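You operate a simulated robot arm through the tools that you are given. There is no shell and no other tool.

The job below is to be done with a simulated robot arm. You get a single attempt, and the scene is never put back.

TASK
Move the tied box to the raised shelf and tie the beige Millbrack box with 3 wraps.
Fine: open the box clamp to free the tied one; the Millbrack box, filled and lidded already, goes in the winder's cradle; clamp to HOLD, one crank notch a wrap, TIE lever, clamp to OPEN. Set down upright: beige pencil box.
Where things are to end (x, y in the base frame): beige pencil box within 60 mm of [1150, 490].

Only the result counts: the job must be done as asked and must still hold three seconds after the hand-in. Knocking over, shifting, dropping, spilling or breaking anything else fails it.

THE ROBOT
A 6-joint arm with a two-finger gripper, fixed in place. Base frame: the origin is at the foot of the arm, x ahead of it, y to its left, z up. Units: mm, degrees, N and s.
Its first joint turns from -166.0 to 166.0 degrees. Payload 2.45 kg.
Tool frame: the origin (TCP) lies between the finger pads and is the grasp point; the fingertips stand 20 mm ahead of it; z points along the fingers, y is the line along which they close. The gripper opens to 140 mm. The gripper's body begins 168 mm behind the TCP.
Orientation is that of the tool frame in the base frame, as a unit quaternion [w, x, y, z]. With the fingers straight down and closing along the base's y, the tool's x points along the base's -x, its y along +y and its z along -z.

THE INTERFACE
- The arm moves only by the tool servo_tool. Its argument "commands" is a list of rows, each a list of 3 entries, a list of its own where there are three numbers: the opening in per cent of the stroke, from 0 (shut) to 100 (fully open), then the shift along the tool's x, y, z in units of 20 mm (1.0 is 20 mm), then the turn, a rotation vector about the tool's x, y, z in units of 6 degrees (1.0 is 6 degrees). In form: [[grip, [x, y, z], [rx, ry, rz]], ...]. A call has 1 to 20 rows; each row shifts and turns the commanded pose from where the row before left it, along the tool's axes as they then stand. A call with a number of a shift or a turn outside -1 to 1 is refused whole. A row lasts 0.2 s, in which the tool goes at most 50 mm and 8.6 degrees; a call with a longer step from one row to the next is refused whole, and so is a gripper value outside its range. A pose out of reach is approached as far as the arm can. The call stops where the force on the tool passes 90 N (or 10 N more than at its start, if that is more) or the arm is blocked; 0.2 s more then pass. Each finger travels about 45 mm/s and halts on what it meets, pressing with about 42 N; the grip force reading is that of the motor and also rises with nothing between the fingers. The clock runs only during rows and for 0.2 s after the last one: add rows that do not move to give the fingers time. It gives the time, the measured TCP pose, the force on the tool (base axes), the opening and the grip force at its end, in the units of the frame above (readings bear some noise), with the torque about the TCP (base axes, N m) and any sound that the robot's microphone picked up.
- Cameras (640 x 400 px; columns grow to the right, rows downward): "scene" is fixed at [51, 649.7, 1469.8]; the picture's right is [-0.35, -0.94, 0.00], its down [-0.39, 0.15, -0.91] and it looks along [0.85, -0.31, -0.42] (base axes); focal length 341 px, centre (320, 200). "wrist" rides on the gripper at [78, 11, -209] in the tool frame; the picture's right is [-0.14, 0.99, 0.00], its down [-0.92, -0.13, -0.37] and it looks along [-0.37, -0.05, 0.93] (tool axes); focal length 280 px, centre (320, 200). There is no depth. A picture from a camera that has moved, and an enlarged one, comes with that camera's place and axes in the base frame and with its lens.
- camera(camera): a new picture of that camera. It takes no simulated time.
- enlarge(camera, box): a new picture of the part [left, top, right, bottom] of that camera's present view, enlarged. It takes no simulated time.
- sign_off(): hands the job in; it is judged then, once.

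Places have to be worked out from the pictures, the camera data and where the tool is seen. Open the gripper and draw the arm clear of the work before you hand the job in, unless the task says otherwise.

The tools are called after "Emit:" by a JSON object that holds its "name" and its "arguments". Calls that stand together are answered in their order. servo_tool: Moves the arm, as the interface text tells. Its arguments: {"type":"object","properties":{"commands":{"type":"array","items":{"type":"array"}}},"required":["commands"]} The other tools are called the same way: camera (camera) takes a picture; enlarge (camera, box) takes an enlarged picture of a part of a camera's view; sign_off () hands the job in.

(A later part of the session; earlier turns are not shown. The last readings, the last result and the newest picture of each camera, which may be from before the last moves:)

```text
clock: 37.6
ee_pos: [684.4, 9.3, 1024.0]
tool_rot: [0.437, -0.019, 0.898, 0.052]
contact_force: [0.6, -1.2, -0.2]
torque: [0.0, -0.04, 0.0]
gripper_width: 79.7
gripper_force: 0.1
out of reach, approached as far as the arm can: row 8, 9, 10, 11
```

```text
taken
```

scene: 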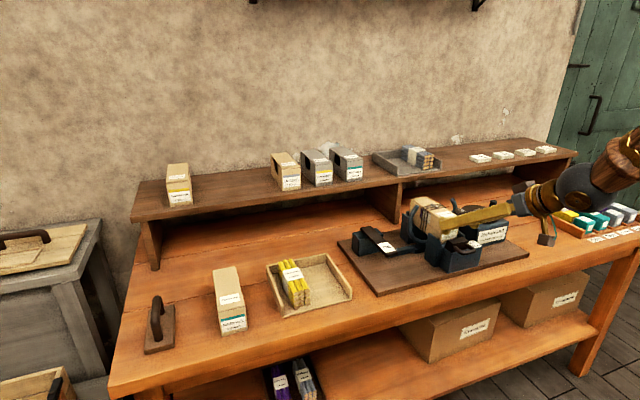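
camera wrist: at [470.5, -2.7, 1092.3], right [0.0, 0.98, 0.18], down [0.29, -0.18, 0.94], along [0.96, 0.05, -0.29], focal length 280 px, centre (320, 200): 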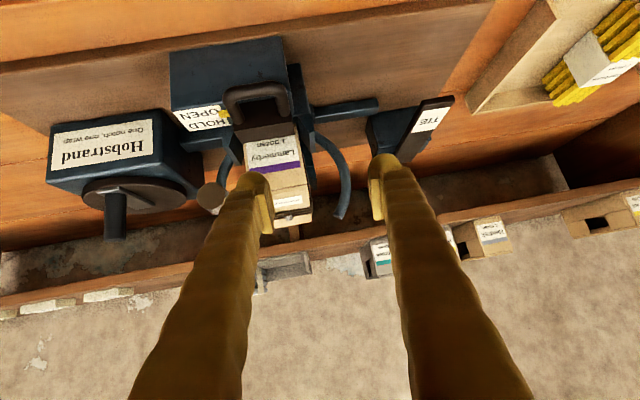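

The pose was partly out of reach because the wrist came too close to the base; the hand is off target at (684,9). I hold still to see whether it settles on the commanded pose.

Emit:
{"name": "servo_tool", "arguments": {"commands": [[57, [0, 0, 0], [0, 0, 0]], [57, [0, 0, 0], [0, 0, 0]], [57, [0, 0, 0], [0, 0, 0]]]}}

```text
clock: 38.4
ee_pos: [685.4, 8.3, 1024.5]
tool_rot: [0.438, -0.02, 0.897, 0.052]
contact_force: [-0.9, -0.5, -0.1]
torque: [-0.01, -0.03, -0.01]
gripper_width: 79.9
gripper_force: 0.1
```

It settled at the reached pose, so I move forward and up to a roomy spot, then restore the exact 60° orientation.

Emit:
{"name": "servo_tool", "arguments": {"commands": [[57, [-0.92, 0, 0.2], [0, 0, 0]], [57, [-0.92, 0, 0.2], [0, 0, 0]], [57, [-0.92, 0, 0.2], [0, 0, 0]], [57, [-0.92, 0, 0.2], [0, 0, 0]], [57, [-0.92, 0, 0.2], [0, 0, 0]], [57, [-0.92, 0, 0.2], [0, 0, 0]], [57, [-0.92, 0, 0.2], [0, 0, 0]], [57, [-0.92, 0, 0.2], [0, 0, 0]], [57, [0, 0, 0], [0.525, -0.66, -0.085]], [57, [0, 0, 0], [0.525, -0.66, -0.085]], [57, [0, 0, 0], [0, 0, 0]], [57, [0, 0, 0], [0, 0, 0]]]}}

```text
clock: 41.0
ee_pos: [799.1, -10.6, 1118.8]
tool_rot: [0.488, -0.009, 0.872, 0.022]
contact_force: [-0.4, -0.2, -0.2]
torque: [-0.04, -0.02, 0.0]
gripper_width: 79.4
gripper_force: 0.1
out of reach, approached as far as the arm can: row 9, 10
```

60° is not attainable this close to the base, but 48° should serve both places. I set exactly 48° and test the shelf position with it before gripping anything.

Emit:
{"name": "servo_tool", "arguments": {"commands": [[57, [0, 0, 0], [0.228, 0.875, 0]], [57, [0, 0, 0], [0.228, 0.875, 0]], [57, [0, 0, 0], [0, 0, 0]], [57, [0, 0, 0], [0, 0, 0]]]}}

```text
clock: 42.0
ee_pos: [799.0, -2.7, 1117.3]
tool_rot: [0.436, -0.008, 0.9, 0.018]
contact_force: [0.4, 0.0, 0.2]
torque: [0.0, -0.01, 0.01]
gripper_width: 79.6
gripper_force: 0.0
out of reach, approached as far as the arm can: row 2
```

The trouble is a wrist singularity near this tilt close to the base (forearm aligned with the tool). A smaller tilt of 24° avoids it and by my estimate of the arm (shoulder z≈1010, links ≈670/570) should still reach the shelf. I go to 24° and check.

Emit:
{"name": "servo_tool", "arguments": {"commands": [[57, [0, 0, 0], [0.074, 0.924, 0.016]], [57, [0, 0, 0], [0.074, 0.924, 0.016]], [57, [0, 0, 0], [0.074, 0.924, 0.016]], [57, [0, 0, 0], [0.074, 0.924, 0.016]], [57, [0, 0, 0], [0.074, 0.924, 0.016]], [57, [0, 0, 0], [0, 0, 0]], [57, [0, 0, 0], [0, 0, 0]]]}}

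```text
clock: 43.6
ee_pos: [806.3, 18.5, 1125.0]
tool_rot: [0.319, -0.022, 0.947, 0.036]
contact_force: [-0.4, -0.3, 0.7]
torque: [-0.03, -0.01, -0.02]
gripper_width: 79.9
gripper_force: 0.1
out of reach, approached as far as the arm can: row 1, 2, 3
```

Now moving away from the singular posture; I finish the rotation to 24°.

Emit:
{"name": "servo_tool", "arguments": {"commands": [[57, [0, 0, 0], [0.253, 0.733, 0.09]], [57, [0, 0, 0], [0.253, 0.733, 0.09]], [57, [0, 0, 0], [0.253, 0.733, 0.09]], [57, [0, 0, 0], [0, 0, 0]], [57, [0, 0, 0], [0, 0, 0]]]}}

```text
clock: 44.8
ee_pos: [804.9, 17.3, 1126.6]
tool_rot: [0.208, 0.0, 0.978, 0.0]
contact_force: [-0.2, -0.4, 0.3]
torque: [0.03, 0.03, 0.01]
gripper_width: 79.9
gripper_force: 0.0
```

Exactly 24° now. I test reach to the shelf spot with this tilt at a safe height.

Emit:
{"name": "servo_tool", "arguments": {"commands": [[57, [-0.5625, 0.996, 0.196], [0, 0, 0]], [57, [-0.5625, 0.996, 0.196], [0, 0, 0]], [57, [-0.5625, 0.996, 0.196], [0, 0, 0]], [57, [-0.5625, 0.996, 0.196], [0, 0, 0]], [57, [-0.5625, 0.996, 0.196], [0, 0, 0]], [57, [-0.5625, 0.996, 0.196], [0, 0, 0]], [57, [-0.5625, 0.996, 0.196], [0, 0, 0]], [57, [-0.5625, 0.996, 0.196], [0, 0, 0]], [57, [-0.5625, 0.996, 0.196], [0, 0, 0]], [57, [-0.5625, 0.996, 0.196], [0, 0, 0]], [57, [-0.5625, 0.996, 0.196], [0, 0, 0]], [57, [-0.5625, 0.996, 0.196], [0, 0, 0]], [57, [-0.5625, 0.996, 0.196], [0, 0, 0]], [57, [-0.5625, 0.996, 0.196], [0, 0, 0]], [57, [-0.5625, 0.996, 0.196], [0, 0, 0]], [57, [-0.5625, 0.996, 0.196], [0, 0, 0]], [57, [-0.5625, 0.996, 0.196], [0, 0, 0]], [57, [-0.5625, 0.996, 0.196], [0, 0, 0]], [57, [-0.5625, 0.996, 0.196], [0, 0, 0]], [57, [-0.5625, 0.996, 0.196], [0, 0, 0]]]}}

Emit:
{"name": "servo_tool", "arguments": {"commands": [[57, [-0.5625, 0.996, 0.196], [0, 0, 0]], [57, [-0.5625, 0.996, 0.196], [0, 0, 0]], [57, [-0.5625, 0.996, 0.196], [0, 0, 0]], [57, [-0.5625, 0.996, 0.196], [0, 0, 0]], [57, [0, 0, 0], [0, 0, 0]]]}}

Emit:
{"name": "camera", "arguments": {"camera": "wrist"}}

Emit:
{"name": "camera", "arguments": {"camera": "scene"}}

```text
clock: 49.0
ee_pos: [1043.7, 417.9, 1145.4]
tool_rot: [0.209, 0.0, 0.978, 0.0]
contact_force: [-0.3, 0.0, 1.0]
torque: [-0.02, 0.04, 0.03]
gripper_width: 79.9
gripper_force: 0.0
```

```text
clock: 50.2
ee_pos: [1089.3, 495.0, 1149.4]
tool_rot: [0.208, 0.001, 0.978, 0.0]
contact_force: [0.1, 0.3, -0.3]
torque: [0.01, 0.01, 0.0]
gripper_width: 79.6
gripper_force: 0.0
```

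```text
taken
camera wrist: at [932.0, 506.5, 1308.6], right [0.13, 0.99, 0.06], down [0.69, -0.13, 0.71], along [0.71, -0.05, -0.7], focal length 280 px, centre (320, 200)
```

wrist: 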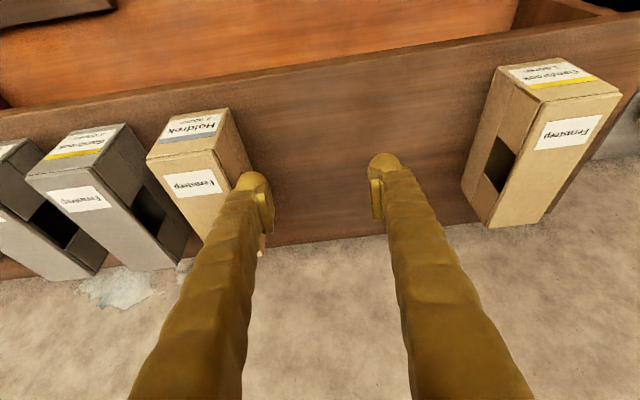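

```text
taken
```

scene: 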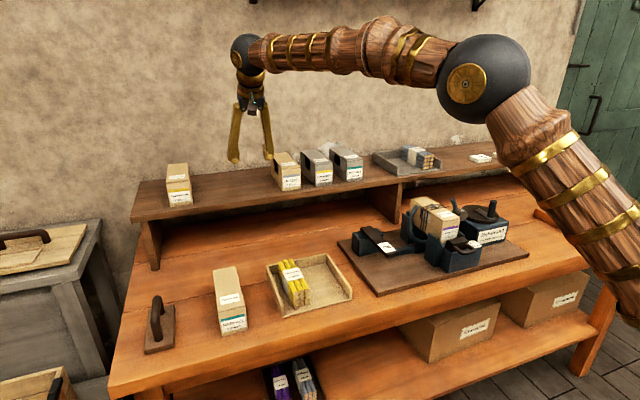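

The 24° tilt reaches the shelf spot exactly. I return the same way to above the cradle.

Emit:
{"name": "servo_tool", "arguments": {"commands": [[57, [0.5625, -0.996, -0.196], [0, 0, 0]], [57, [0.5625, -0.996, -0.196], [0, 0, 0]], [57, [0.5625, -0.996, -0.196], [0, 0, 0]], [57, [0.5625, -0.996, -0.196], [0, 0, 0]], [57, [0.5625, -0.996, -0.196], [0, 0, 0]], [57, [0.5625, -0.996, -0.196], [0, 0, 0]], [57, [0.5625, -0.996, -0.196], [0, 0, 0]], [57, [0.5625, -0.996, -0.196], [0, 0, 0]], [57, [0.5625, -0.996, -0.196], [0, 0, 0]], [57, [0.5625, -0.996, -0.196], [0, 0, 0]], [57, [0.5625, -0.996, -0.196], [0, 0, 0]], [57, [0.5625, -0.996, -0.196], [0, 0, 0]], [57, [0.5625, -0.996, -0.196], [0, 0, 0]], [57, [0.5625, -0.996, -0.196], [0, 0, 0]], [57, [0.5625, -0.996, -0.196], [0, 0, 0]], [57, [0.5625, -0.996, -0.196], [0, 0, 0]], [57, [0.5625, -0.996, -0.196], [0, 0, 0]], [57, [0.5625, -0.996, -0.196], [0, 0, 0]], [57, [0.5625, -0.996, -0.196], [0, 0, 0]], [57, [0.5625, -0.996, -0.196], [0, 0, 0]]]}}

Emit:
{"name": "servo_tool", "arguments": {"commands": [[57, [0.5625, -0.996, -0.196], [0, 0, 0]], [57, [0.5625, -0.996, -0.196], [0, 0, 0]], [57, [0.5625, -0.996, -0.196], [0, 0, 0]], [57, [0.5625, -0.996, -0.196], [0, 0, 0]], [57, [0, -0.8, 0], [0, 0, 0]], [57, [0, -0.8, 0], [0, 0, 0]], [57, [0, -0.73, 0], [0, 0, 0]], [57, [0, 0, 0], [0, 0, 0]]]}}

Emit:
{"name": "camera", "arguments": {"camera": "wrist"}}

```text
clock: 54.4
ee_pos: [853.9, 99.8, 1129.9]
tool_rot: [0.208, 0.001, 0.978, 0.001]
contact_force: [-1.0, -0.3, 0.2]
torque: [-0.01, 0.0, 0.02]
gripper_width: 79.8
gripper_force: 0.1
```

```text
clock: 56.2
ee_pos: [806.4, -28.9, 1124.9]
tool_rot: [0.208, 0.0, 0.978, 0.0]
contact_force: [-1.1, -0.5, 0.3]
torque: [-0.01, 0.02, 0.01]
gripper_width: 79.5
gripper_force: 0.1
```

```text
taken
camera wrist: at [648.9, -18.1, 1284.4], right [0.13, 0.99, 0.06], down [0.69, -0.13, 0.71], along [0.71, -0.05, -0.7], focal length 280 px, centre (320, 200)
```

wrist: 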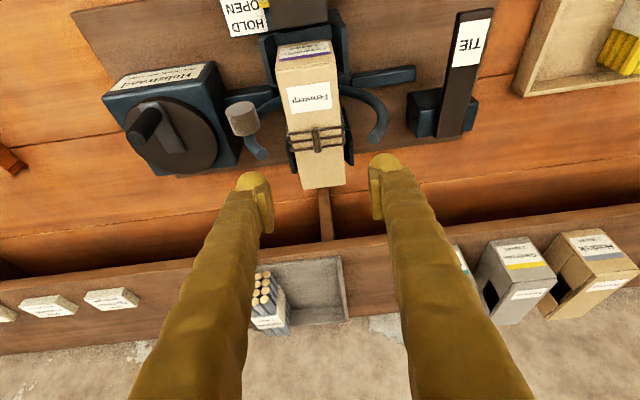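

Above the cradle at 24°. I descend to just above the box top and check the finger alignment either side of the box.

Emit:
{"name": "servo_tool", "arguments": {"commands": [[57, [0.427, 0, 0.959], [0, 0, 0]], [57, [0.427, 0, 0.959], [0, 0, 0]], [57, [0.427, 0, 0.959], [0, 0, 0]], [57, [0.427, 0, 0.959], [0, 0, 0]], [57, [0.427, 0, 0.959], [0, 0, 0]], [57, [0, 0, 0], [0, 0, 0]]]}}

Emit:
{"name": "camera", "arguments": {"camera": "wrist"}}

Emit:
{"name": "enlarge", "arguments": {"camera": "scene", "box": [390, 180, 510, 275]}}

```text
clock: 57.6
ee_pos: [806.5, -28.5, 1021.1]
tool_rot: [0.209, 0.001, 0.978, 0.0]
contact_force: [-0.4, -0.2, -0.1]
torque: [-0.01, -0.01, -0.02]
gripper_width: 79.7
gripper_force: 0.1
```

```text
taken
camera wrist: at [648.9, -17.9, 1179.9], right [0.13, 0.99, 0.06], down [0.69, -0.13, 0.71], along [0.71, -0.05, -0.7], focal length 280 px, centre (320, 200)
```

wrist: 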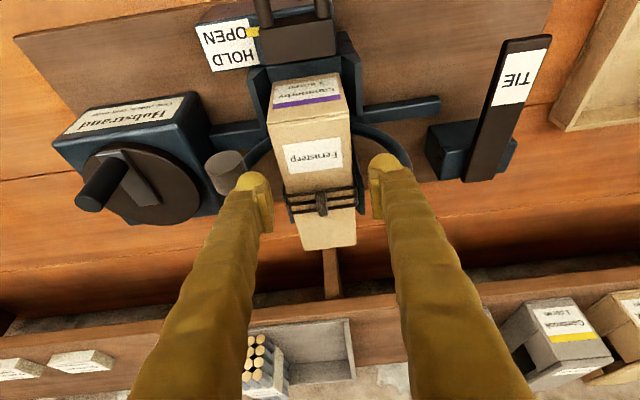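

```text
4.21 times, centred on (450, 228) of scene
camera zoom: at [51.0, 649.7, 1469.8], right [-0.35, -0.94, 0.0], down [-0.39, 0.15, -0.91], along [0.85, -0.31, -0.42], focal length 1438 px, centre (-227, 84)
```

zoom: 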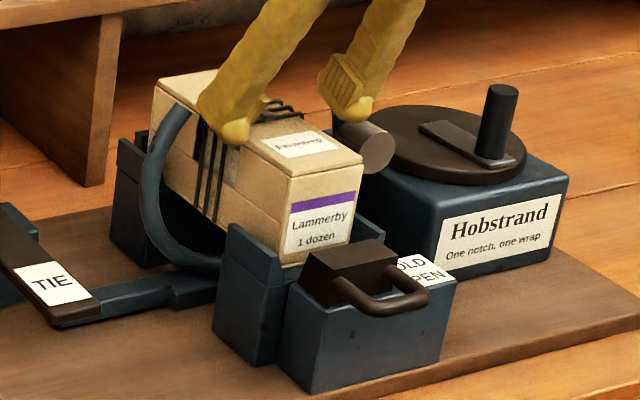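

Centred on the box. I descend the last 60 mm in small steps.

Emit:
{"name": "servo_tool", "arguments": {"commands": [[57, [0.2, 0, 0.46], [0, 0, 0]], [57, [0.2, 0, 0.46], [0, 0, 0]], [57, [0.2, 0, 0.46], [0, 0, 0]], [57, [0.2, 0, 0.46], [0, 0, 0]], [57, [0, 0, 0], [0, 0, 0]]]}}

Emit:
{"name": "camera", "arguments": {"camera": "wrist"}}

Emit:
{"name": "enlarge", "arguments": {"camera": "scene", "box": [390, 180, 510, 275]}}

```text
clock: 58.8
ee_pos: [807.2, -28.1, 979.1]
tool_rot: [0.208, 0.001, 0.978, 0.001]
contact_force: [-0.8, 0.7, 0.2]
torque: [-0.01, -0.01, -0.01]
gripper_width: 79.8
gripper_force: 0.0
```

```text
taken
camera wrist: at [649.3, -18.4, 1139.5], right [0.13, 0.99, 0.06], down [0.69, -0.13, 0.71], along [0.71, -0.05, -0.7], focal length 280 px, centre (320, 200)
```

wrist: 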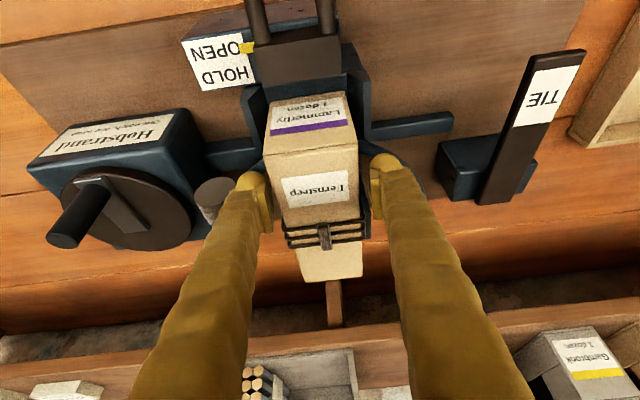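

```text
4.21 times, centred on (450, 228) of scene
camera zoom: at [51.0, 649.7, 1469.8], right [-0.35, -0.94, 0.0], down [-0.39, 0.15, -0.91], along [0.85, -0.31, -0.42], focal length 1438 px, centre (-227, 84)
```

zoom: 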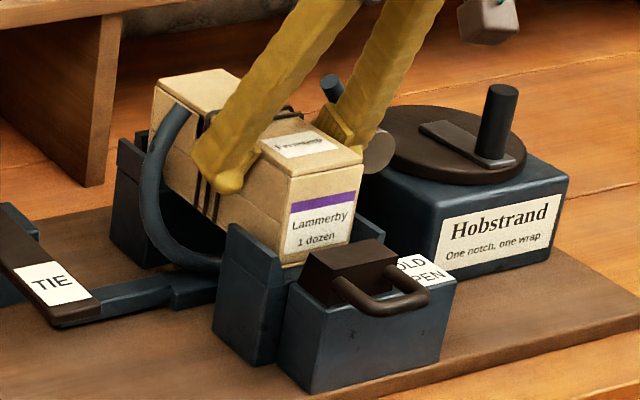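

No contact and well centred; 17 mm more, then close on the box.

Emit:
{"name": "servo_tool", "arguments": {"commands": [[57, [0.17, -0.04, 0.39], [0, 0, 0]], [57, [0.17, -0.02, 0.39], [0, 0, 0]], [57, [0, 0, 0], [0, 0, 0]], [20, [0, 0, 0], [0, 0, 0]], [20, [0, 0, 0], [0, 0, 0]], [20, [0, 0, 0], [0, 0, 0]], [20, [0, 0, 0], [0, 0, 0]]]}}

Emit:
{"name": "camera", "arguments": {"camera": "wrist"}}

Emit:
{"name": "enlarge", "arguments": {"camera": "scene", "box": [390, 180, 510, 275]}}

```text
clock: 60.4
ee_pos: [806.8, -30.8, 964.0]
tool_rot: [0.208, 0.001, 0.978, -0.001]
contact_force: [-1.1, 0.4, 3.3]
torque: [-0.07, 0.01, 0.06]
gripper_width: 66.9
gripper_force: 41.3
```

```text
taken
camera wrist: at [649.9, -20.0, 1122.8], right [0.13, 0.99, 0.06], down [0.69, -0.13, 0.71], along [0.71, -0.05, -0.7], focal length 280 px, centre (320, 200)
```

wrist: 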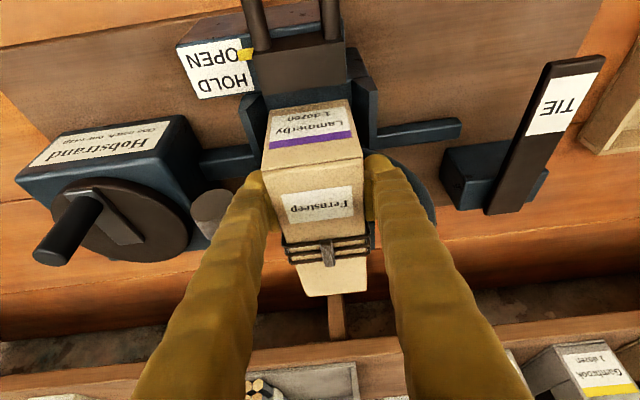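

```text
4.21 times, centred on (450, 228) of scene
camera zoom: at [51.0, 649.7, 1469.8], right [-0.35, -0.94, 0.0], down [-0.39, 0.15, -0.91], along [0.85, -0.31, -0.42], focal length 1438 px, centre (-227, 84)
```

zoom: 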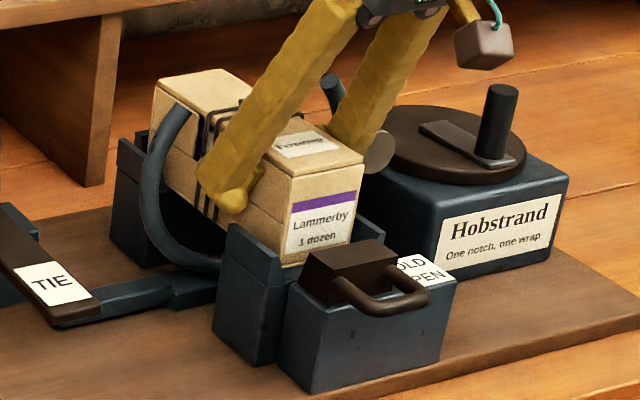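

Gripped (66.9 mm, 41 N). I lift 20 mm and check.

Emit:
{"name": "servo_tool", "arguments": {"commands": [[20, [-0.2, 0, -0.46], [0, 0, 0]], [20, [-0.2, 0, -0.46], [0, 0, 0]], [20, [0, 0, 0], [0, 0, 0]]]}}

Emit:
{"name": "enlarge", "arguments": {"camera": "scene", "box": [390, 180, 510, 275]}}

```text
clock: 61.2
ee_pos: [807.0, -29.9, 982.2]
tool_rot: [0.208, 0.001, 0.978, 0.0]
contact_force: [-0.1, -0.4, -3.4]
torque: [-0.03, 0.12, 0.01]
gripper_width: 66.8
gripper_force: 42.6
```

```text
4.21 times, centred on (450, 228) of scene
camera zoom: at [51.0, 649.7, 1469.8], right [-0.35, -0.94, 0.0], down [-0.39, 0.15, -0.91], along [0.85, -0.31, -0.42], focal length 1438 px, centre (-227, 84)
```

zoom: 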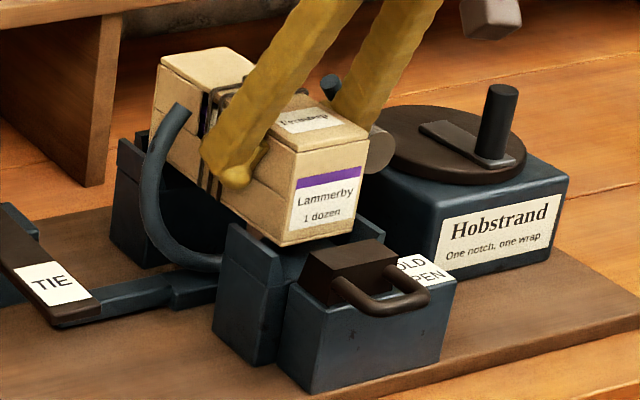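

The box lifts free (≈3.4 N, level). I raise it to z≈1130.

Emit:
{"name": "servo_tool", "arguments": {"commands": [[20, [-0.376, 0, -0.845], [0, 0, 0]], [20, [-0.376, 0, -0.845], [0, 0, 0]], [20, [-0.376, 0, -0.845], [0, 0, 0]], [20, [-0.376, 0, -0.845], [0, 0, 0]], [20, [-0.376, 0, -0.845], [0, 0, 0]], [20, [-0.376, 0, -0.845], [0, 0, 0]], [20, [-0.376, 0, -0.845], [0, 0, 0]], [20, [-0.376, 0, -0.845], [0, 0, 0]], [20, [0, 0, 0], [0, 0, 0]]]}}

Emit:
{"name": "camera", "arguments": {"camera": "scene"}}

```text
clock: 63.2
ee_pos: [806.2, -28.7, 1132.4]
tool_rot: [0.209, 0.001, 0.978, -0.001]
contact_force: [0.1, -0.2, -3.3]
torque: [0.01, 0.11, 0.02]
gripper_width: 66.7
gripper_force: 42.0
```

```text
taken
```

scene: 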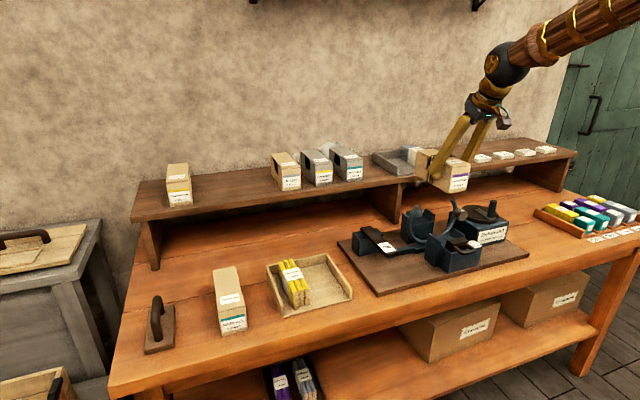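

Box is held level in the air; I carry it in +y toward y≈492 at constant x.

Emit:
{"name": "servo_tool", "arguments": {"commands": [[20, [0, 1, 0], [0, 0, 0]], [20, [0, 1, 0], [0, 0, 0]], [20, [0, 1, 0], [0, 0, 0]], [20, [0, 1, 0], [0, 0, 0]], [20, [0, 1, 0], [0, 0, 0]], [20, [0, 1, 0], [0, 0, 0]], [20, [0, 1, 0], [0, 0, 0]], [20, [0, 1, 0], [0, 0, 0]], [20, [0, 1, 0], [0, 0, 0]], [20, [0, 1, 0], [0, 0, 0]], [20, [0, 1, 0], [0, 0, 0]], [20, [0, 1, 0], [0, 0, 0]], [20, [0, 1, 0], [0, 0, 0]], [20, [0, 1, 0], [0, 0, 0]], [20, [0, 1, 0], [0, 0, 0]], [20, [0, 1, 0], [0, 0, 0]], [20, [0, 1, 0], [0, 0, 0]], [20, [0, 1, 0], [0, 0, 0]], [20, [0, 1, 0], [0, 0, 0]], [20, [0, 1, 0], [0, 0, 0]]]}}

Emit:
{"name": "servo_tool", "arguments": {"commands": [[20, [0, 1, 0], [0, 0, 0]], [20, [0, 1, 0], [0, 0, 0]], [20, [0, 1, 0], [0, 0, 0]], [20, [0, 1, 0], [0, 0, 0]], [20, [0, 1, 0], [0, 0, 0]], [20, [0, 1, 0], [0, 0, 0]], [20, [0, 0, 0], [0, 0, 0]]]}}

Emit:
{"name": "camera", "arguments": {"camera": "scene"}}

```text
clock: 67.4
ee_pos: [807.5, 370.9, 1130.9]
tool_rot: [0.208, 0.001, 0.978, 0.0]
contact_force: [0.7, 0.8, -3.8]
torque: [0.0, 0.14, 0.03]
gripper_width: 66.9
gripper_force: 42.2
```

```text
clock: 69.0
ee_pos: [808.0, 491.0, 1131.6]
tool_rot: [0.208, 0.001, 0.978, -0.001]
contact_force: [0.0, -0.7, -3.6]
torque: [0.01, 0.07, 0.05]
gripper_width: 67.3
gripper_force: 42.0
```

```text
taken
```

scene: 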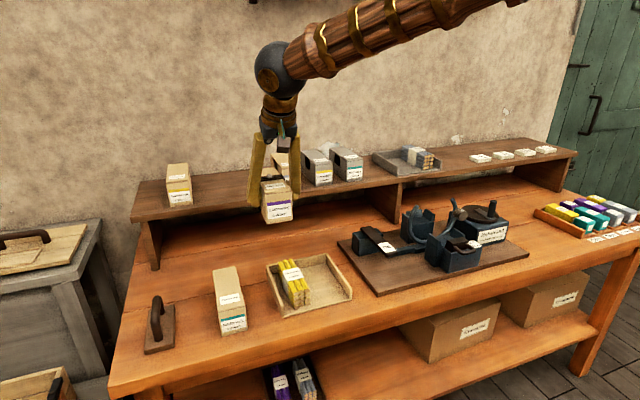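

Now straight in +x over the shelf to put the box centre near x≈1140.

Emit:
{"name": "servo_tool", "arguments": {"commands": [[20, [-0.904, 0, 0.403], [0, 0, 0]], [20, [-0.904, 0, 0.403], [0, 0, 0]], [20, [-0.904, 0, 0.403], [0, 0, 0]], [20, [-0.904, 0, 0.403], [0, 0, 0]], [20, [-0.904, 0, 0.403], [0, 0, 0]], [20, [-0.904, 0, 0.403], [0, 0, 0]], [20, [-0.904, 0, 0.403], [0, 0, 0]], [20, [-0.904, 0, 0.403], [0, 0, 0]], [20, [-0.904, 0, 0.403], [0, 0, 0]], [20, [-0.904, 0, 0.403], [0, 0, 0]], [20, [-0.904, 0, 0.403], [0, 0, 0]], [20, [-0.904, 0, 0.403], [0, 0, 0]], [20, [-0.904, 0, 0.403], [0, 0, 0]], [20, [-0.904, 0, 0.403], [0, 0, 0]], [20, [-0.904, 0, 0.403], [0, 0, 0]], [20, [0, 0, 0], [0, 0, 0]]]}}

Emit:
{"name": "camera", "arguments": {"camera": "wrist"}}

Emit:
{"name": "enlarge", "arguments": {"camera": "scene", "box": [140, 120, 330, 240]}}

```text
clock: 72.4
ee_pos: [1103.6, 489.6, 1130.3]
tool_rot: [0.208, 0.001, 0.978, -0.001]
contact_force: [-0.5, -1.1, -3.6]
torque: [0.02, 0.12, 0.01]
gripper_width: 66.9
gripper_force: 41.6
```

```text
taken
camera wrist: at [946.2, 500.3, 1290.6], right [0.13, 0.99, 0.06], down [0.69, -0.13, 0.71], along [0.71, -0.05, -0.7], focal length 280 px, centre (320, 200)
```

wrist: 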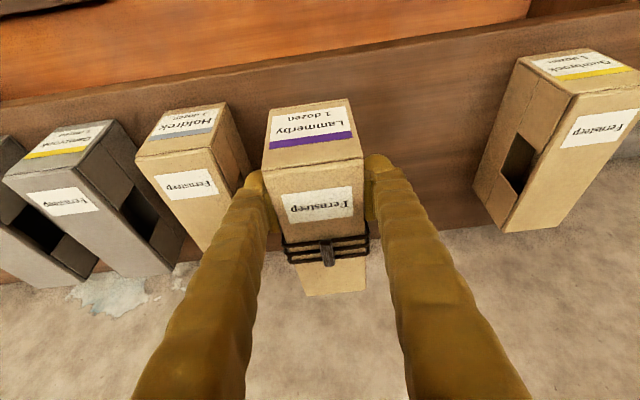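

```text
3.33 times, centred on (235, 180) of scene
camera zoom: at [51.0, 649.7, 1469.8], right [-0.35, -0.94, 0.0], down [-0.39, 0.15, -0.91], along [0.85, -0.31, -0.42], focal length 1138 px, centre (603, 267)
```

zoom: 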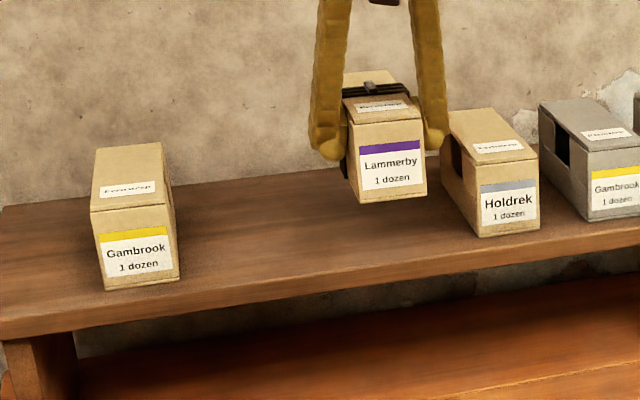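

Box is above the shelf; I shift it 13 mm further from Holdrek and lower toward the shelf.

Emit:
{"name": "servo_tool", "arguments": {"commands": [[20, [0.305, 0.22, 0.685], [0, 0, 0]], [20, [0.305, 0.22, 0.685], [0, 0, 0]], [20, [0.305, 0.22, 0.685], [0, 0, 0]], [20, [0, 0, 0], [0, 0, 0]]]}}

Emit:
{"name": "servo_tool", "arguments": {"commands": [[20, [0.061, 0, 0.137], [0, 0, 0]], [20, [0.061, 0, 0.137], [0, 0, 0]], [20, [0, 0, 0], [0, 0, 0]]]}}

Emit:
{"name": "enlarge", "arguments": {"camera": "scene", "box": [140, 120, 330, 240]}}

```text
clock: 73.4
ee_pos: [1105.0, 502.3, 1085.3]
tool_rot: [0.208, 0.0, 0.978, 0.001]
contact_force: [0.1, -0.3, -3.5]
torque: [0.0, 0.1, -0.01]
gripper_width: 66.8
gripper_force: 41.9
```

```text
clock: 74.2
ee_pos: [1104.8, 503.1, 1080.6]
tool_rot: [0.207, -0.001, 0.978, 0.001]
contact_force: [-0.6, 0.0, -2.9]
torque: [-0.02, 0.1, -0.01]
gripper_width: 66.9
gripper_force: 41.6
```

```text
3.33 times, centred on (235, 180) of scene
camera zoom: at [51.0, 649.7, 1469.8], right [-0.35, -0.94, 0.0], down [-0.39, 0.15, -0.91], along [0.85, -0.31, -0.42], focal length 1138 px, centre (603, 267)
```

zoom: 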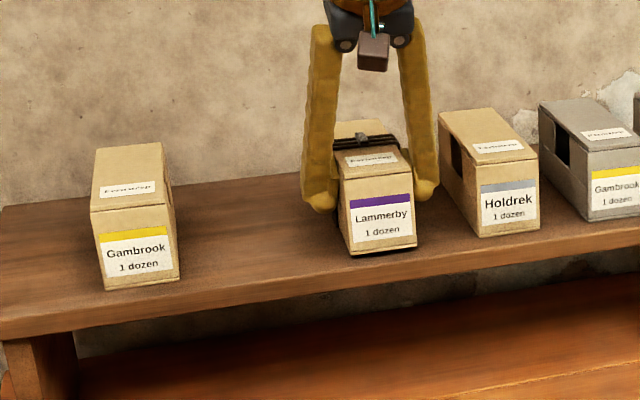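

Just above the shelf. I lower in ~2 mm steps, watching the vertical force.

Emit:
{"name": "servo_tool", "arguments": {"commands": [[20, [0.041, 0, 0.091], [0, 0, 0]], [20, [0, 0, 0], [0, 0, 0]]]}}

Emit:
{"name": "servo_tool", "arguments": {"commands": [[20, [0.041, 0, 0.091], [0, 0, 0]], [20, [0, 0, 0], [0, 0, 0]]]}}

Emit:
{"name": "servo_tool", "arguments": {"commands": [[20, [0.041, 0, 0.091], [0, 0, 0]], [20, [0, 0, 0], [0, 0, 0]]]}}

```text
clock: 74.8
ee_pos: [1104.3, 502.8, 1077.9]
tool_rot: [0.208, 0.002, 0.978, 0.0]
contact_force: [-0.1, 0.6, -3.2]
torque: [0.0, 0.12, -0.02]
gripper_width: 66.8
gripper_force: 42.2
```

```text
clock: 75.4
ee_pos: [1105.3, 502.1, 1076.3]
tool_rot: [0.208, 0.001, 0.978, -0.001]
contact_force: [0.1, -0.9, -3.7]
torque: [0.01, 0.13, -0.01]
gripper_width: 66.9
gripper_force: 42.6
```

```text
clock: 76.0
ee_pos: [1105.0, 503.5, 1074.4]
tool_rot: [0.208, 0.001, 0.978, -0.001]
contact_force: [-0.4, 0.3, 0.6]
torque: [-0.12, -0.27, 0.04]
gripper_width: 67.1
gripper_force: 42.5
```

Contact detected (force turned from -3.7 to +0.6 N). One more mm to seat it, then I open the fingers slowly.

Emit:
{"name": "servo_tool", "arguments": {"commands": [[20, [0.02, 0, 0.046], [0, 0, 0]], [20, [0, 0, 0], [0, 0, 0]], [50, [0, 0, 0], [0, 0, 0]], [57, [0, 0, 0], [0, 0, 0]], [60, [0, 0, 0], [0, 0, 0]], [60, [0, 0, 0], [0, 0, 0]]]}}

Emit:
{"name": "camera", "arguments": {"camera": "wrist"}}

Emit:
{"name": "enlarge", "arguments": {"camera": "scene", "box": [140, 120, 330, 240]}}

```text
clock: 77.4
ee_pos: [1104.7, 503.8, 1072.6]
tool_rot: [0.207, 0.001, 0.978, 0.0]
contact_force: [0.1, -0.4, -0.2]
torque: [0.01, -0.01, -0.01]
gripper_width: 83.8
gripper_force: 0.0
```

```text
taken
camera wrist: at [947.7, 513.3, 1232.7], right [0.13, 0.99, 0.06], down [0.69, -0.13, 0.71], along [0.71, -0.05, -0.7], focal length 280 px, centre (320, 200)
```

wrist: 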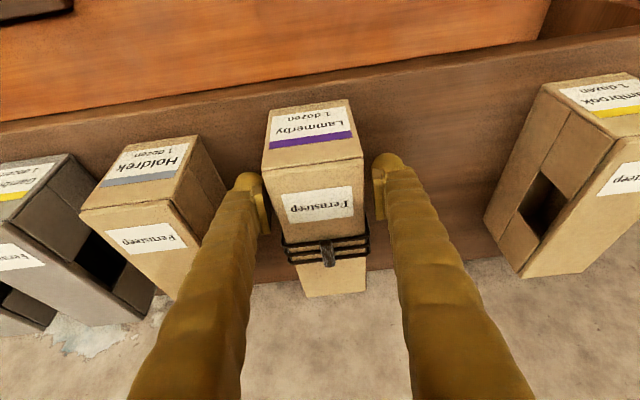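

```text
3.33 times, centred on (235, 180) of scene
camera zoom: at [51.0, 649.7, 1469.8], right [-0.35, -0.94, 0.0], down [-0.39, 0.15, -0.91], along [0.85, -0.31, -0.42], focal length 1138 px, centre (603, 267)
```

zoom: 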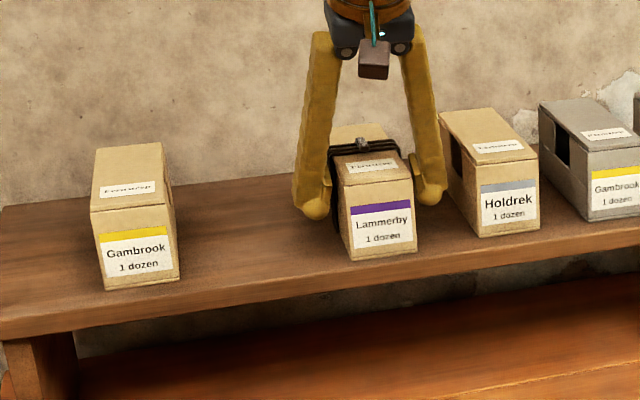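

The tied box stands on the shelf. I withdraw straight up, then back.

Emit:
{"name": "servo_tool", "arguments": {"commands": [[60, [-0.203, 0, -0.457], [0, 0, 0]], [60, [-0.203, 0, -0.457], [0, 0, 0]], [60, [-0.36, 0, -0.82], [0, 0, 0]], [60, [-0.36, 0, -0.82], [0, 0, 0]], [60, [-0.36, 0, -0.82], [0, 0, 0]], [60, [-0.36, 0, -0.82], [0, 0, 0]], [60, [-0.36, 0, -0.82], [0, 0, 0]], [60, [0.9, 0, -0.4], [0, 0, 0]], [60, [0.9, 0, -0.4], [0, 0, 0]], [60, [0.9, 0, -0.4], [0, 0, 0]], [60, [0.9, 0, -0.4], [0, 0, 0]], [60, [0.9, 0, -0.4], [0, 0, 0]], [60, [0.9, 0, -0.4], [0, 0, 0]], [60, [0.9, 0, -0.4], [0, 0, 0]], [60, [0.9, 0, -0.4], [0, 0, 0]], [60, [0.9, 0, -0.4], [0, 0, 0]], [60, [0.9, 0, -0.4], [0, 0, 0]], [60, [0, 0, 0], [0, 0, 0]]]}}

Emit:
{"name": "camera", "arguments": {"camera": "scene"}}

Emit:
{"name": "camera", "arguments": {"camera": "wrist"}}

Emit:
{"name": "enlarge", "arguments": {"camera": "scene", "box": [140, 120, 330, 240]}}

```text
clock: 81.2
ee_pos: [905.8, 501.8, 1181.7]
tool_rot: [0.207, 0.001, 0.978, 0.0]
contact_force: [0.2, 0.4, -0.4]
torque: [0.01, 0.01, -0.02]
gripper_width: 83.9
gripper_force: 0.1
```

```text
taken
```

scene: 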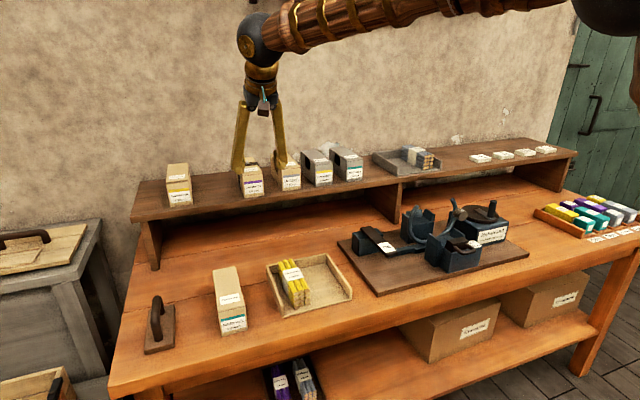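

```text
taken
camera wrist: at [749.1, 513.7, 1340.7], right [0.13, 0.99, 0.06], down [0.69, -0.13, 0.71], along [0.71, -0.05, -0.7], focal length 280 px, centre (320, 200)
```

wrist: 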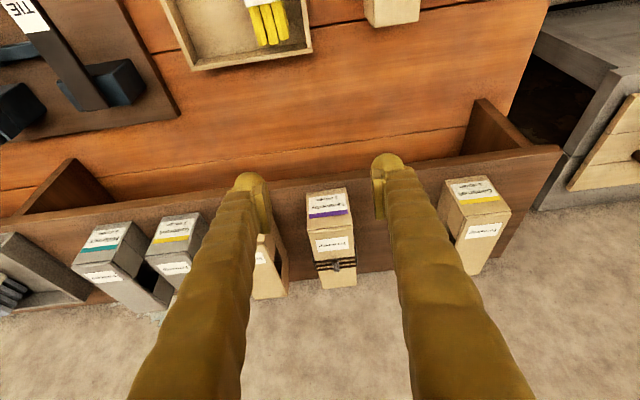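

```text
3.33 times, centred on (235, 180) of scene
camera zoom: at [51.0, 649.7, 1469.8], right [-0.35, -0.94, 0.0], down [-0.39, 0.15, -0.91], along [0.85, -0.31, -0.42], focal length 1138 px, centre (603, 267)
```

zoom: 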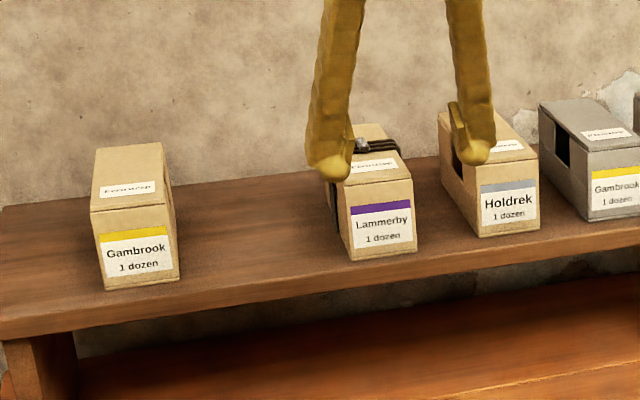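

Lammerby now stands at about (1143,504), well within tolerance. Next the Millbrack box: I move over it at 24° tilt, hovering at z≈1000.

Emit:
{"name": "servo_tool", "arguments": {"commands": [[62, [0.955, 0.6, 0.48], [0, 0, 0]], [62, [0.955, 0.6, 0.48], [0, 0, 0]], [62, [0.955, 0.6, 0.48], [0, 0, 0]], [62, [0.955, 0.6, 0.48], [0, 0, 0]], [62, [0.955, 0.6, 0.48], [0, 0, 0]], [62, [0.955, 0.6, 0.48], [0, 0, 0]], [62, [0.955, 0.6, 0.48], [0, 0, 0]], [62, [0.955, 0.6, 0.48], [0, 0, 0]], [62, [0.955, 0.6, 0.48], [0, 0, 0]], [62, [0.955, 0.6, 0.48], [0, 0, 0]], [62, [0.955, 0.6, 0.48], [0, 0, 0]], [62, [0, 0, 0], [0, 0, 0]]]}}

Emit:
{"name": "camera", "arguments": {"camera": "wrist"}}

Emit:
{"name": "enlarge", "arguments": {"camera": "scene", "box": [180, 240, 280, 345]}}

```text
clock: 83.8
ee_pos: [759.7, 636.7, 1000.2]
tool_rot: [0.208, 0.001, 0.978, 0.0]
contact_force: [0.5, 0.6, 0.7]
torque: [-0.04, -0.01, -0.02]
gripper_width: 86.9
gripper_force: 0.0
```

```text
taken
camera wrist: at [601.7, 647.4, 1159.3], right [0.13, 0.99, 0.06], down [0.69, -0.13, 0.71], along [0.71, -0.05, -0.7], focal length 280 px, centre (320, 200)
```

wrist: 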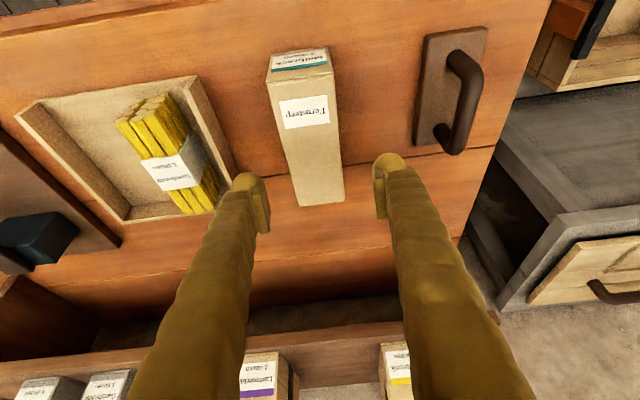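

```text
3.81 times, centred on (230, 292) of scene
camera zoom: at [51.0, 649.7, 1469.8], right [-0.35, -0.94, 0.0], down [-0.39, 0.15, -0.91], along [0.85, -0.31, -0.42], focal length 1301 px, centre (663, -152)
```

zoom: 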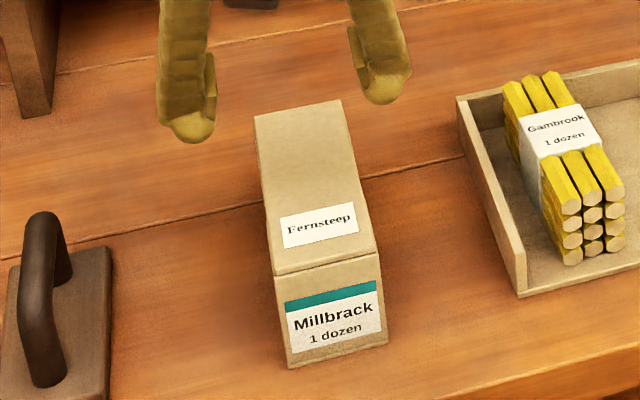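

I enlarge the wrist view to fix the Millbrack box's exact place.

Emit:
{"name": "enlarge", "arguments": {"camera": "wrist", "box": [250, 40, 370, 215]}}

Emit:
{"name": "enlarge", "arguments": {"camera": "wrist", "box": [240, 30, 400, 130]}}

```text
2.29 times, centred on (310, 128) of wrist
camera zoom: at [601.7, 647.4, 1159.3], right [0.13, 0.99, 0.06], down [0.69, -0.13, 0.71], along [0.71, -0.05, -0.7], focal length 641 px, centre (343, 366)
```

zoom: 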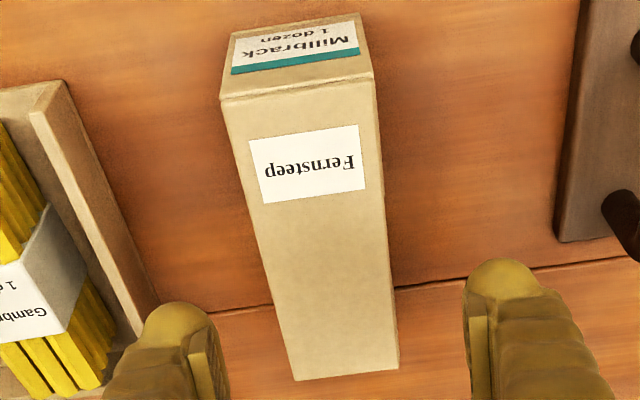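

```text
4.00 times, centred on (320, 80) of wrist
camera zoom: at [601.7, 647.4, 1159.3], right [0.13, 0.99, 0.06], down [0.69, -0.13, 0.71], along [0.71, -0.05, -0.7], focal length 1122 px, centre (320, 680)
```

zoom: 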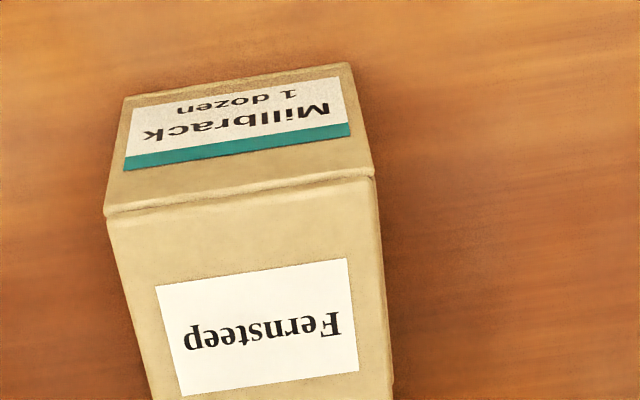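

Millbrack centre measured at ≈(792,629.5), near end x≈706.5, top ≈900. I correct y by -7 mm and descend to just above its top.

Emit:
{"name": "servo_tool", "arguments": {"commands": [[60, [0.3525, -0.09, 0.7325], [0, 0, 0]], [60, [0.3525, -0.09, 0.7325], [0, 0, 0]], [60, [0.3525, -0.09, 0.7325], [0, 0, 0]], [60, [0.3525, -0.09, 0.7325], [0, 0, 0]], [60, [0, 0, 0], [0, 0, 0]]]}}

Emit:
{"name": "enlarge", "arguments": {"camera": "wrist", "box": [210, 60, 420, 240]}}

Emit:
{"name": "enlarge", "arguments": {"camera": "scene", "box": [180, 240, 280, 345]}}

```text
clock: 85.0
ee_pos: [756.8, 629.3, 934.5]
tool_rot: [0.208, 0.001, 0.978, 0.0]
contact_force: [-0.8, 0.0, 0.3]
torque: [-0.02, 0.02, -0.01]
gripper_width: 84.0
gripper_force: 0.1
```

```text
2.22 times, centred on (315, 150) of wrist
camera zoom: at [599.3, 639.2, 1093.3], right [0.13, 0.99, 0.06], down [0.69, -0.13, 0.71], along [0.71, -0.05, -0.7], focal length 623 px, centre (331, 311)
```

zoom: 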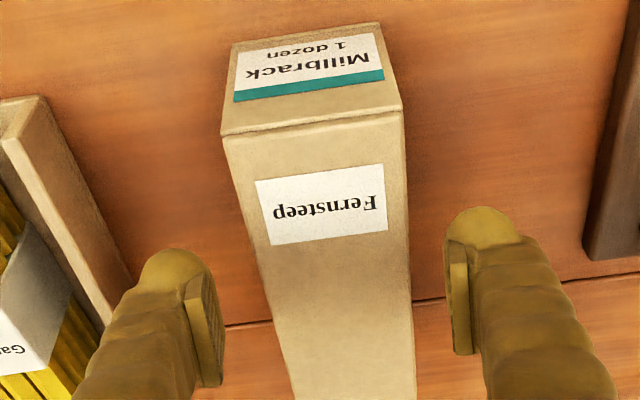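

```text
3.81 times, centred on (230, 292) of scene
camera zoom: at [51.0, 649.7, 1469.8], right [-0.35, -0.94, 0.0], down [-0.39, 0.15, -0.91], along [0.85, -0.31, -0.42], focal length 1301 px, centre (663, -152)
```

zoom: 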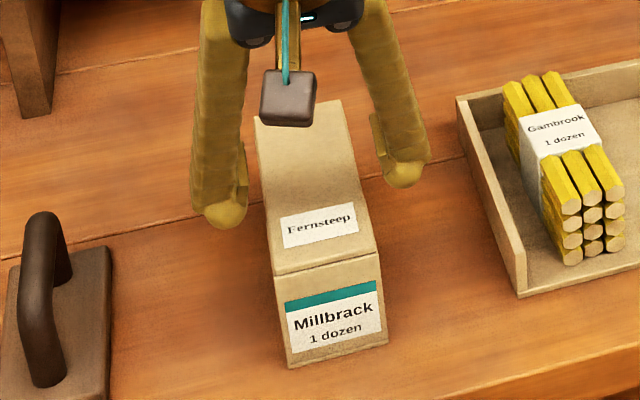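

Well centred. I descend to z≈875 and close on the Millbrack box.

Emit:
{"name": "servo_tool", "arguments": {"commands": [[60, [0.2, 0, 0.449], [0, 0, 0]], [60, [0.2, 0, 0.449], [0, 0, 0]], [60, [0.2, 0, 0.449], [0, 0, 0]], [60, [0.2, 0, 0.449], [0, 0, 0]], [60, [0.2, 0, 0.449], [0, 0, 0]], [60, [0.2, 0, 0.449], [0, 0, 0]], [60, [0, 0, 0], [0, 0, 0]]]}}

Emit:
{"name": "enlarge", "arguments": {"camera": "wrist", "box": [210, 60, 420, 240]}}

Emit:
{"name": "enlarge", "arguments": {"camera": "scene", "box": [180, 240, 280, 345]}}

```text
clock: 86.6
ee_pos: [757.4, 627.9, 876.3]
tool_rot: [0.207, 0.001, 0.978, 0.0]
contact_force: [0.1, -0.3, 0.0]
torque: [0.02, -0.02, 0.01]
gripper_width: 84.2
gripper_force: 0.0
```

```text
2.22 times, centred on (315, 150) of wrist
camera zoom: at [600.0, 638.7, 1035.0], right [0.13, 0.99, 0.06], down [0.69, -0.13, 0.71], along [0.71, -0.05, -0.7], focal length 623 px, centre (331, 311)
```

zoom: 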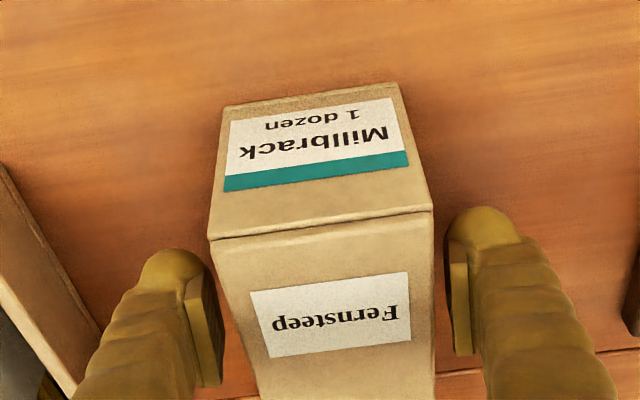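

```text
3.81 times, centred on (230, 292) of scene
camera zoom: at [51.0, 649.7, 1469.8], right [-0.35, -0.94, 0.0], down [-0.39, 0.15, -0.91], along [0.85, -0.31, -0.42], focal length 1301 px, centre (663, -152)
```

zoom: 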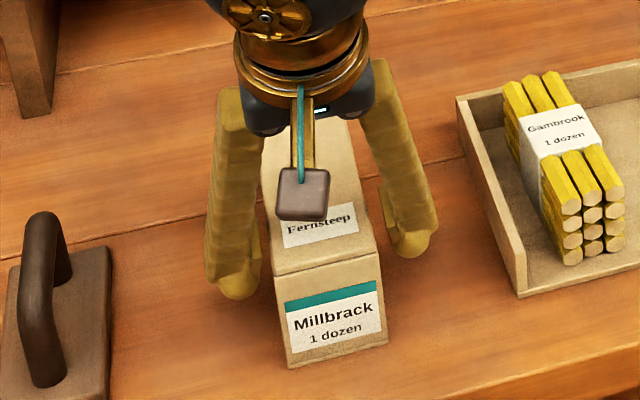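

Equivalent pose to the first grasp. Closing the gripper.

Emit:
{"name": "servo_tool", "arguments": {"commands": [[20, [0, 0, 0], [0, 0, 0]], [20, [0, 0, 0], [0, 0, 0]], [20, [0, 0, 0], [0, 0, 0]], [20, [0, 0, 0], [0, 0, 0]], [20, [0, 0, 0], [0, 0, 0]]]}}

Emit:
{"name": "camera", "arguments": {"camera": "wrist"}}

Emit:
{"name": "servo_tool", "arguments": {"commands": [[20, [-0.2, 0, -0.457], [0, 0, 0]], [20, [-0.2, 0, -0.457], [0, 0, 0]], [20, [-0.2, 0, -0.457], [0, 0, 0]], [20, [0, 0, 0], [0, 0, 0]]]}}

Emit:
{"name": "enlarge", "arguments": {"camera": "scene", "box": [180, 240, 280, 345]}}

```text
clock: 87.8
ee_pos: [756.1, 627.9, 875.0]
tool_rot: [0.208, 0.001, 0.978, 0.0]
contact_force: [-0.5, 1.9, 0.8]
torque: [-0.04, 0.0, 0.07]
gripper_width: 67.1
gripper_force: 42.2
```

```text
taken
camera wrist: at [599.9, 638.7, 1035.1], right [0.13, 0.99, 0.06], down [0.69, -0.13, 0.71], along [0.71, -0.05, -0.7], focal length 280 px, centre (320, 200)
```

wrist: 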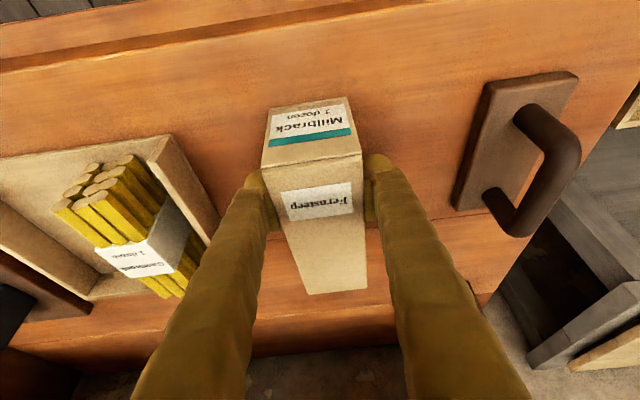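

```text
clock: 88.8
ee_pos: [757.2, 629.4, 905.7]
tool_rot: [0.208, 0.001, 0.978, 0.0]
contact_force: [-1.1, -0.3, -3.6]
torque: [-0.03, 0.1, 0.0]
gripper_width: 66.8
gripper_force: 41.8
```

```text
3.81 times, centred on (230, 292) of scene
camera zoom: at [51.0, 649.7, 1469.8], right [-0.35, -0.94, 0.0], down [-0.39, 0.15, -0.91], along [0.85, -0.31, -0.42], focal length 1301 px, centre (663, -152)
```

zoom: 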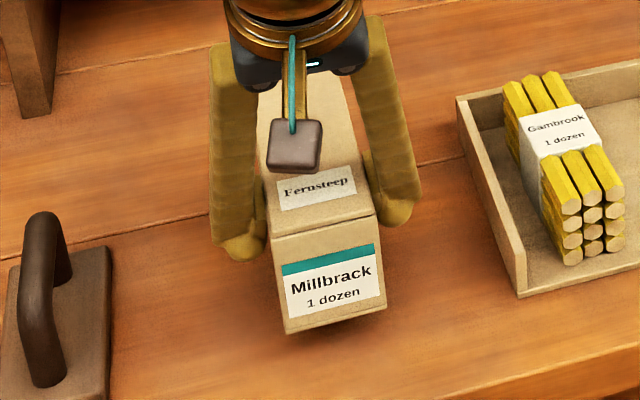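

Lifted (3.6 N, level). I raise it to z≈1130 and move to x≈807, then sweep across to the cradle.

Emit:
{"name": "servo_tool", "arguments": {"commands": [[20, [-0.38, 0, -0.853], [0, 0, 0]], [20, [-0.38, 0, -0.853], [0, 0, 0]], [20, [-0.38, 0, -0.853], [0, 0, 0]], [20, [-0.38, 0, -0.853], [0, 0, 0]], [20, [-0.38, 0, -0.853], [0, 0, 0]], [20, [-0.38, 0, -0.853], [0, 0, 0]], [20, [-0.38, 0, -0.853], [0, 0, 0]], [20, [-0.38, 0, -0.853], [0, 0, 0]], [20, [-0.38, 0, -0.853], [0, 0, 0]], [20, [-0.38, 0, -0.853], [0, 0, 0]], [20, [-0.38, 0, -0.853], [0, 0, 0]], [20, [-0.38, 0, -0.853], [0, 0, 0]], [20, [-0.76, 0, 0.34], [0, 0, 0]], [20, [-0.76, 0, 0.34], [0, 0, 0]], [20, [-0.76, 0, 0.34], [0, 0, 0]], [20, [0, 0, 0], [0, 0, 0]]]}}

Emit:
{"name": "servo_tool", "arguments": {"commands": [[20, [0, -1, 0], [0, 0, 0]], [20, [0, -1, 0], [0, 0, 0]], [20, [0, -1, 0], [0, 0, 0]], [20, [0, -1, 0], [0, 0, 0]], [20, [0, -1, 0], [0, 0, 0]], [20, [0, -1, 0], [0, 0, 0]], [20, [0, -1, 0], [0, 0, 0]], [20, [0, -1, 0], [0, 0, 0]], [20, [0, -1, 0], [0, 0, 0]], [20, [0, -1, 0], [0, 0, 0]], [20, [0, -1, 0], [0, 0, 0]], [20, [0, -1, 0], [0, 0, 0]], [20, [0, -1, 0], [0, 0, 0]], [20, [0, -1, 0], [0, 0, 0]], [20, [0, -1, 0], [0, 0, 0]], [20, [0, -1, 0], [0, 0, 0]], [20, [0, -1, 0], [0, 0, 0]], [20, [0, -1, 0], [0, 0, 0]], [20, [0, -1, 0], [0, 0, 0]], [20, [0, -1, 0], [0, 0, 0]]]}}

Emit:
{"name": "servo_tool", "arguments": {"commands": [[20, [0, -1, 0], [0, 0, 0]], [20, [0, -1, 0], [0, 0, 0]], [20, [0, -1, 0], [0, 0, 0]], [20, [0, -1, 0], [0, 0, 0]], [20, [0, -1, 0], [0, 0, 0]], [20, [0, -1, 0], [0, 0, 0]], [20, [0, -1, 0], [0, 0, 0]], [20, [0, 0, 0], [0, 0, 0]]]}}

Emit:
{"name": "camera", "arguments": {"camera": "wrist"}}

Emit:
{"name": "enlarge", "arguments": {"camera": "scene", "box": [330, 150, 530, 300]}}

```text
clock: 92.2
ee_pos: [805.8, 629.4, 1129.7]
tool_rot: [0.208, 0.001, 0.978, 0.0]
contact_force: [0.0, -0.6, -3.6]
torque: [-0.02, 0.1, -0.02]
gripper_width: 67.1
gripper_force: 41.8
```

```text
clock: 96.4
ee_pos: [806.6, 226.7, 1131.8]
tool_rot: [0.208, 0.001, 0.978, 0.0]
contact_force: [-0.6, 0.1, -3.8]
torque: [0.01, 0.13, -0.05]
gripper_width: 66.6
gripper_force: 42.2
```

```text
clock: 98.2
ee_pos: [805.8, 88.1, 1129.8]
tool_rot: [0.208, 0.001, 0.978, 0.0]
contact_force: [-0.1, 0.6, -3.3]
torque: [-0.03, 0.12, -0.02]
gripper_width: 66.8
gripper_force: 42.7
```

```text
taken
camera wrist: at [648.1, 97.9, 1289.5], right [0.13, 0.99, 0.06], down [0.69, -0.13, 0.71], along [0.71, -0.05, -0.7], focal length 280 px, centre (320, 200)
```

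wrist: 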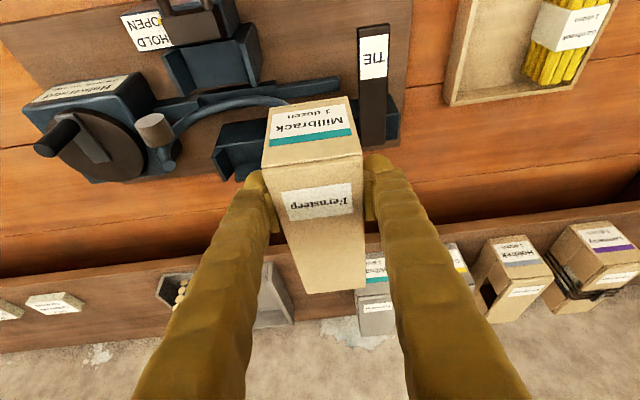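

```text
2.67 times, centred on (430, 225) of scene
camera zoom: at [51.0, 649.7, 1469.8], right [-0.35, -0.94, 0.0], down [-0.39, 0.15, -0.91], along [0.85, -0.31, -0.42], focal length 910 px, centre (27, 133)
```

zoom: 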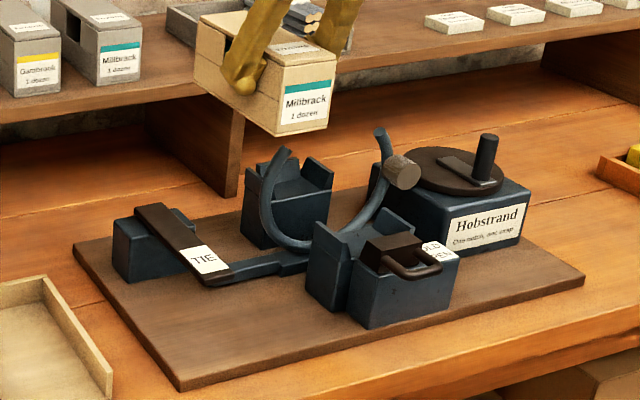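

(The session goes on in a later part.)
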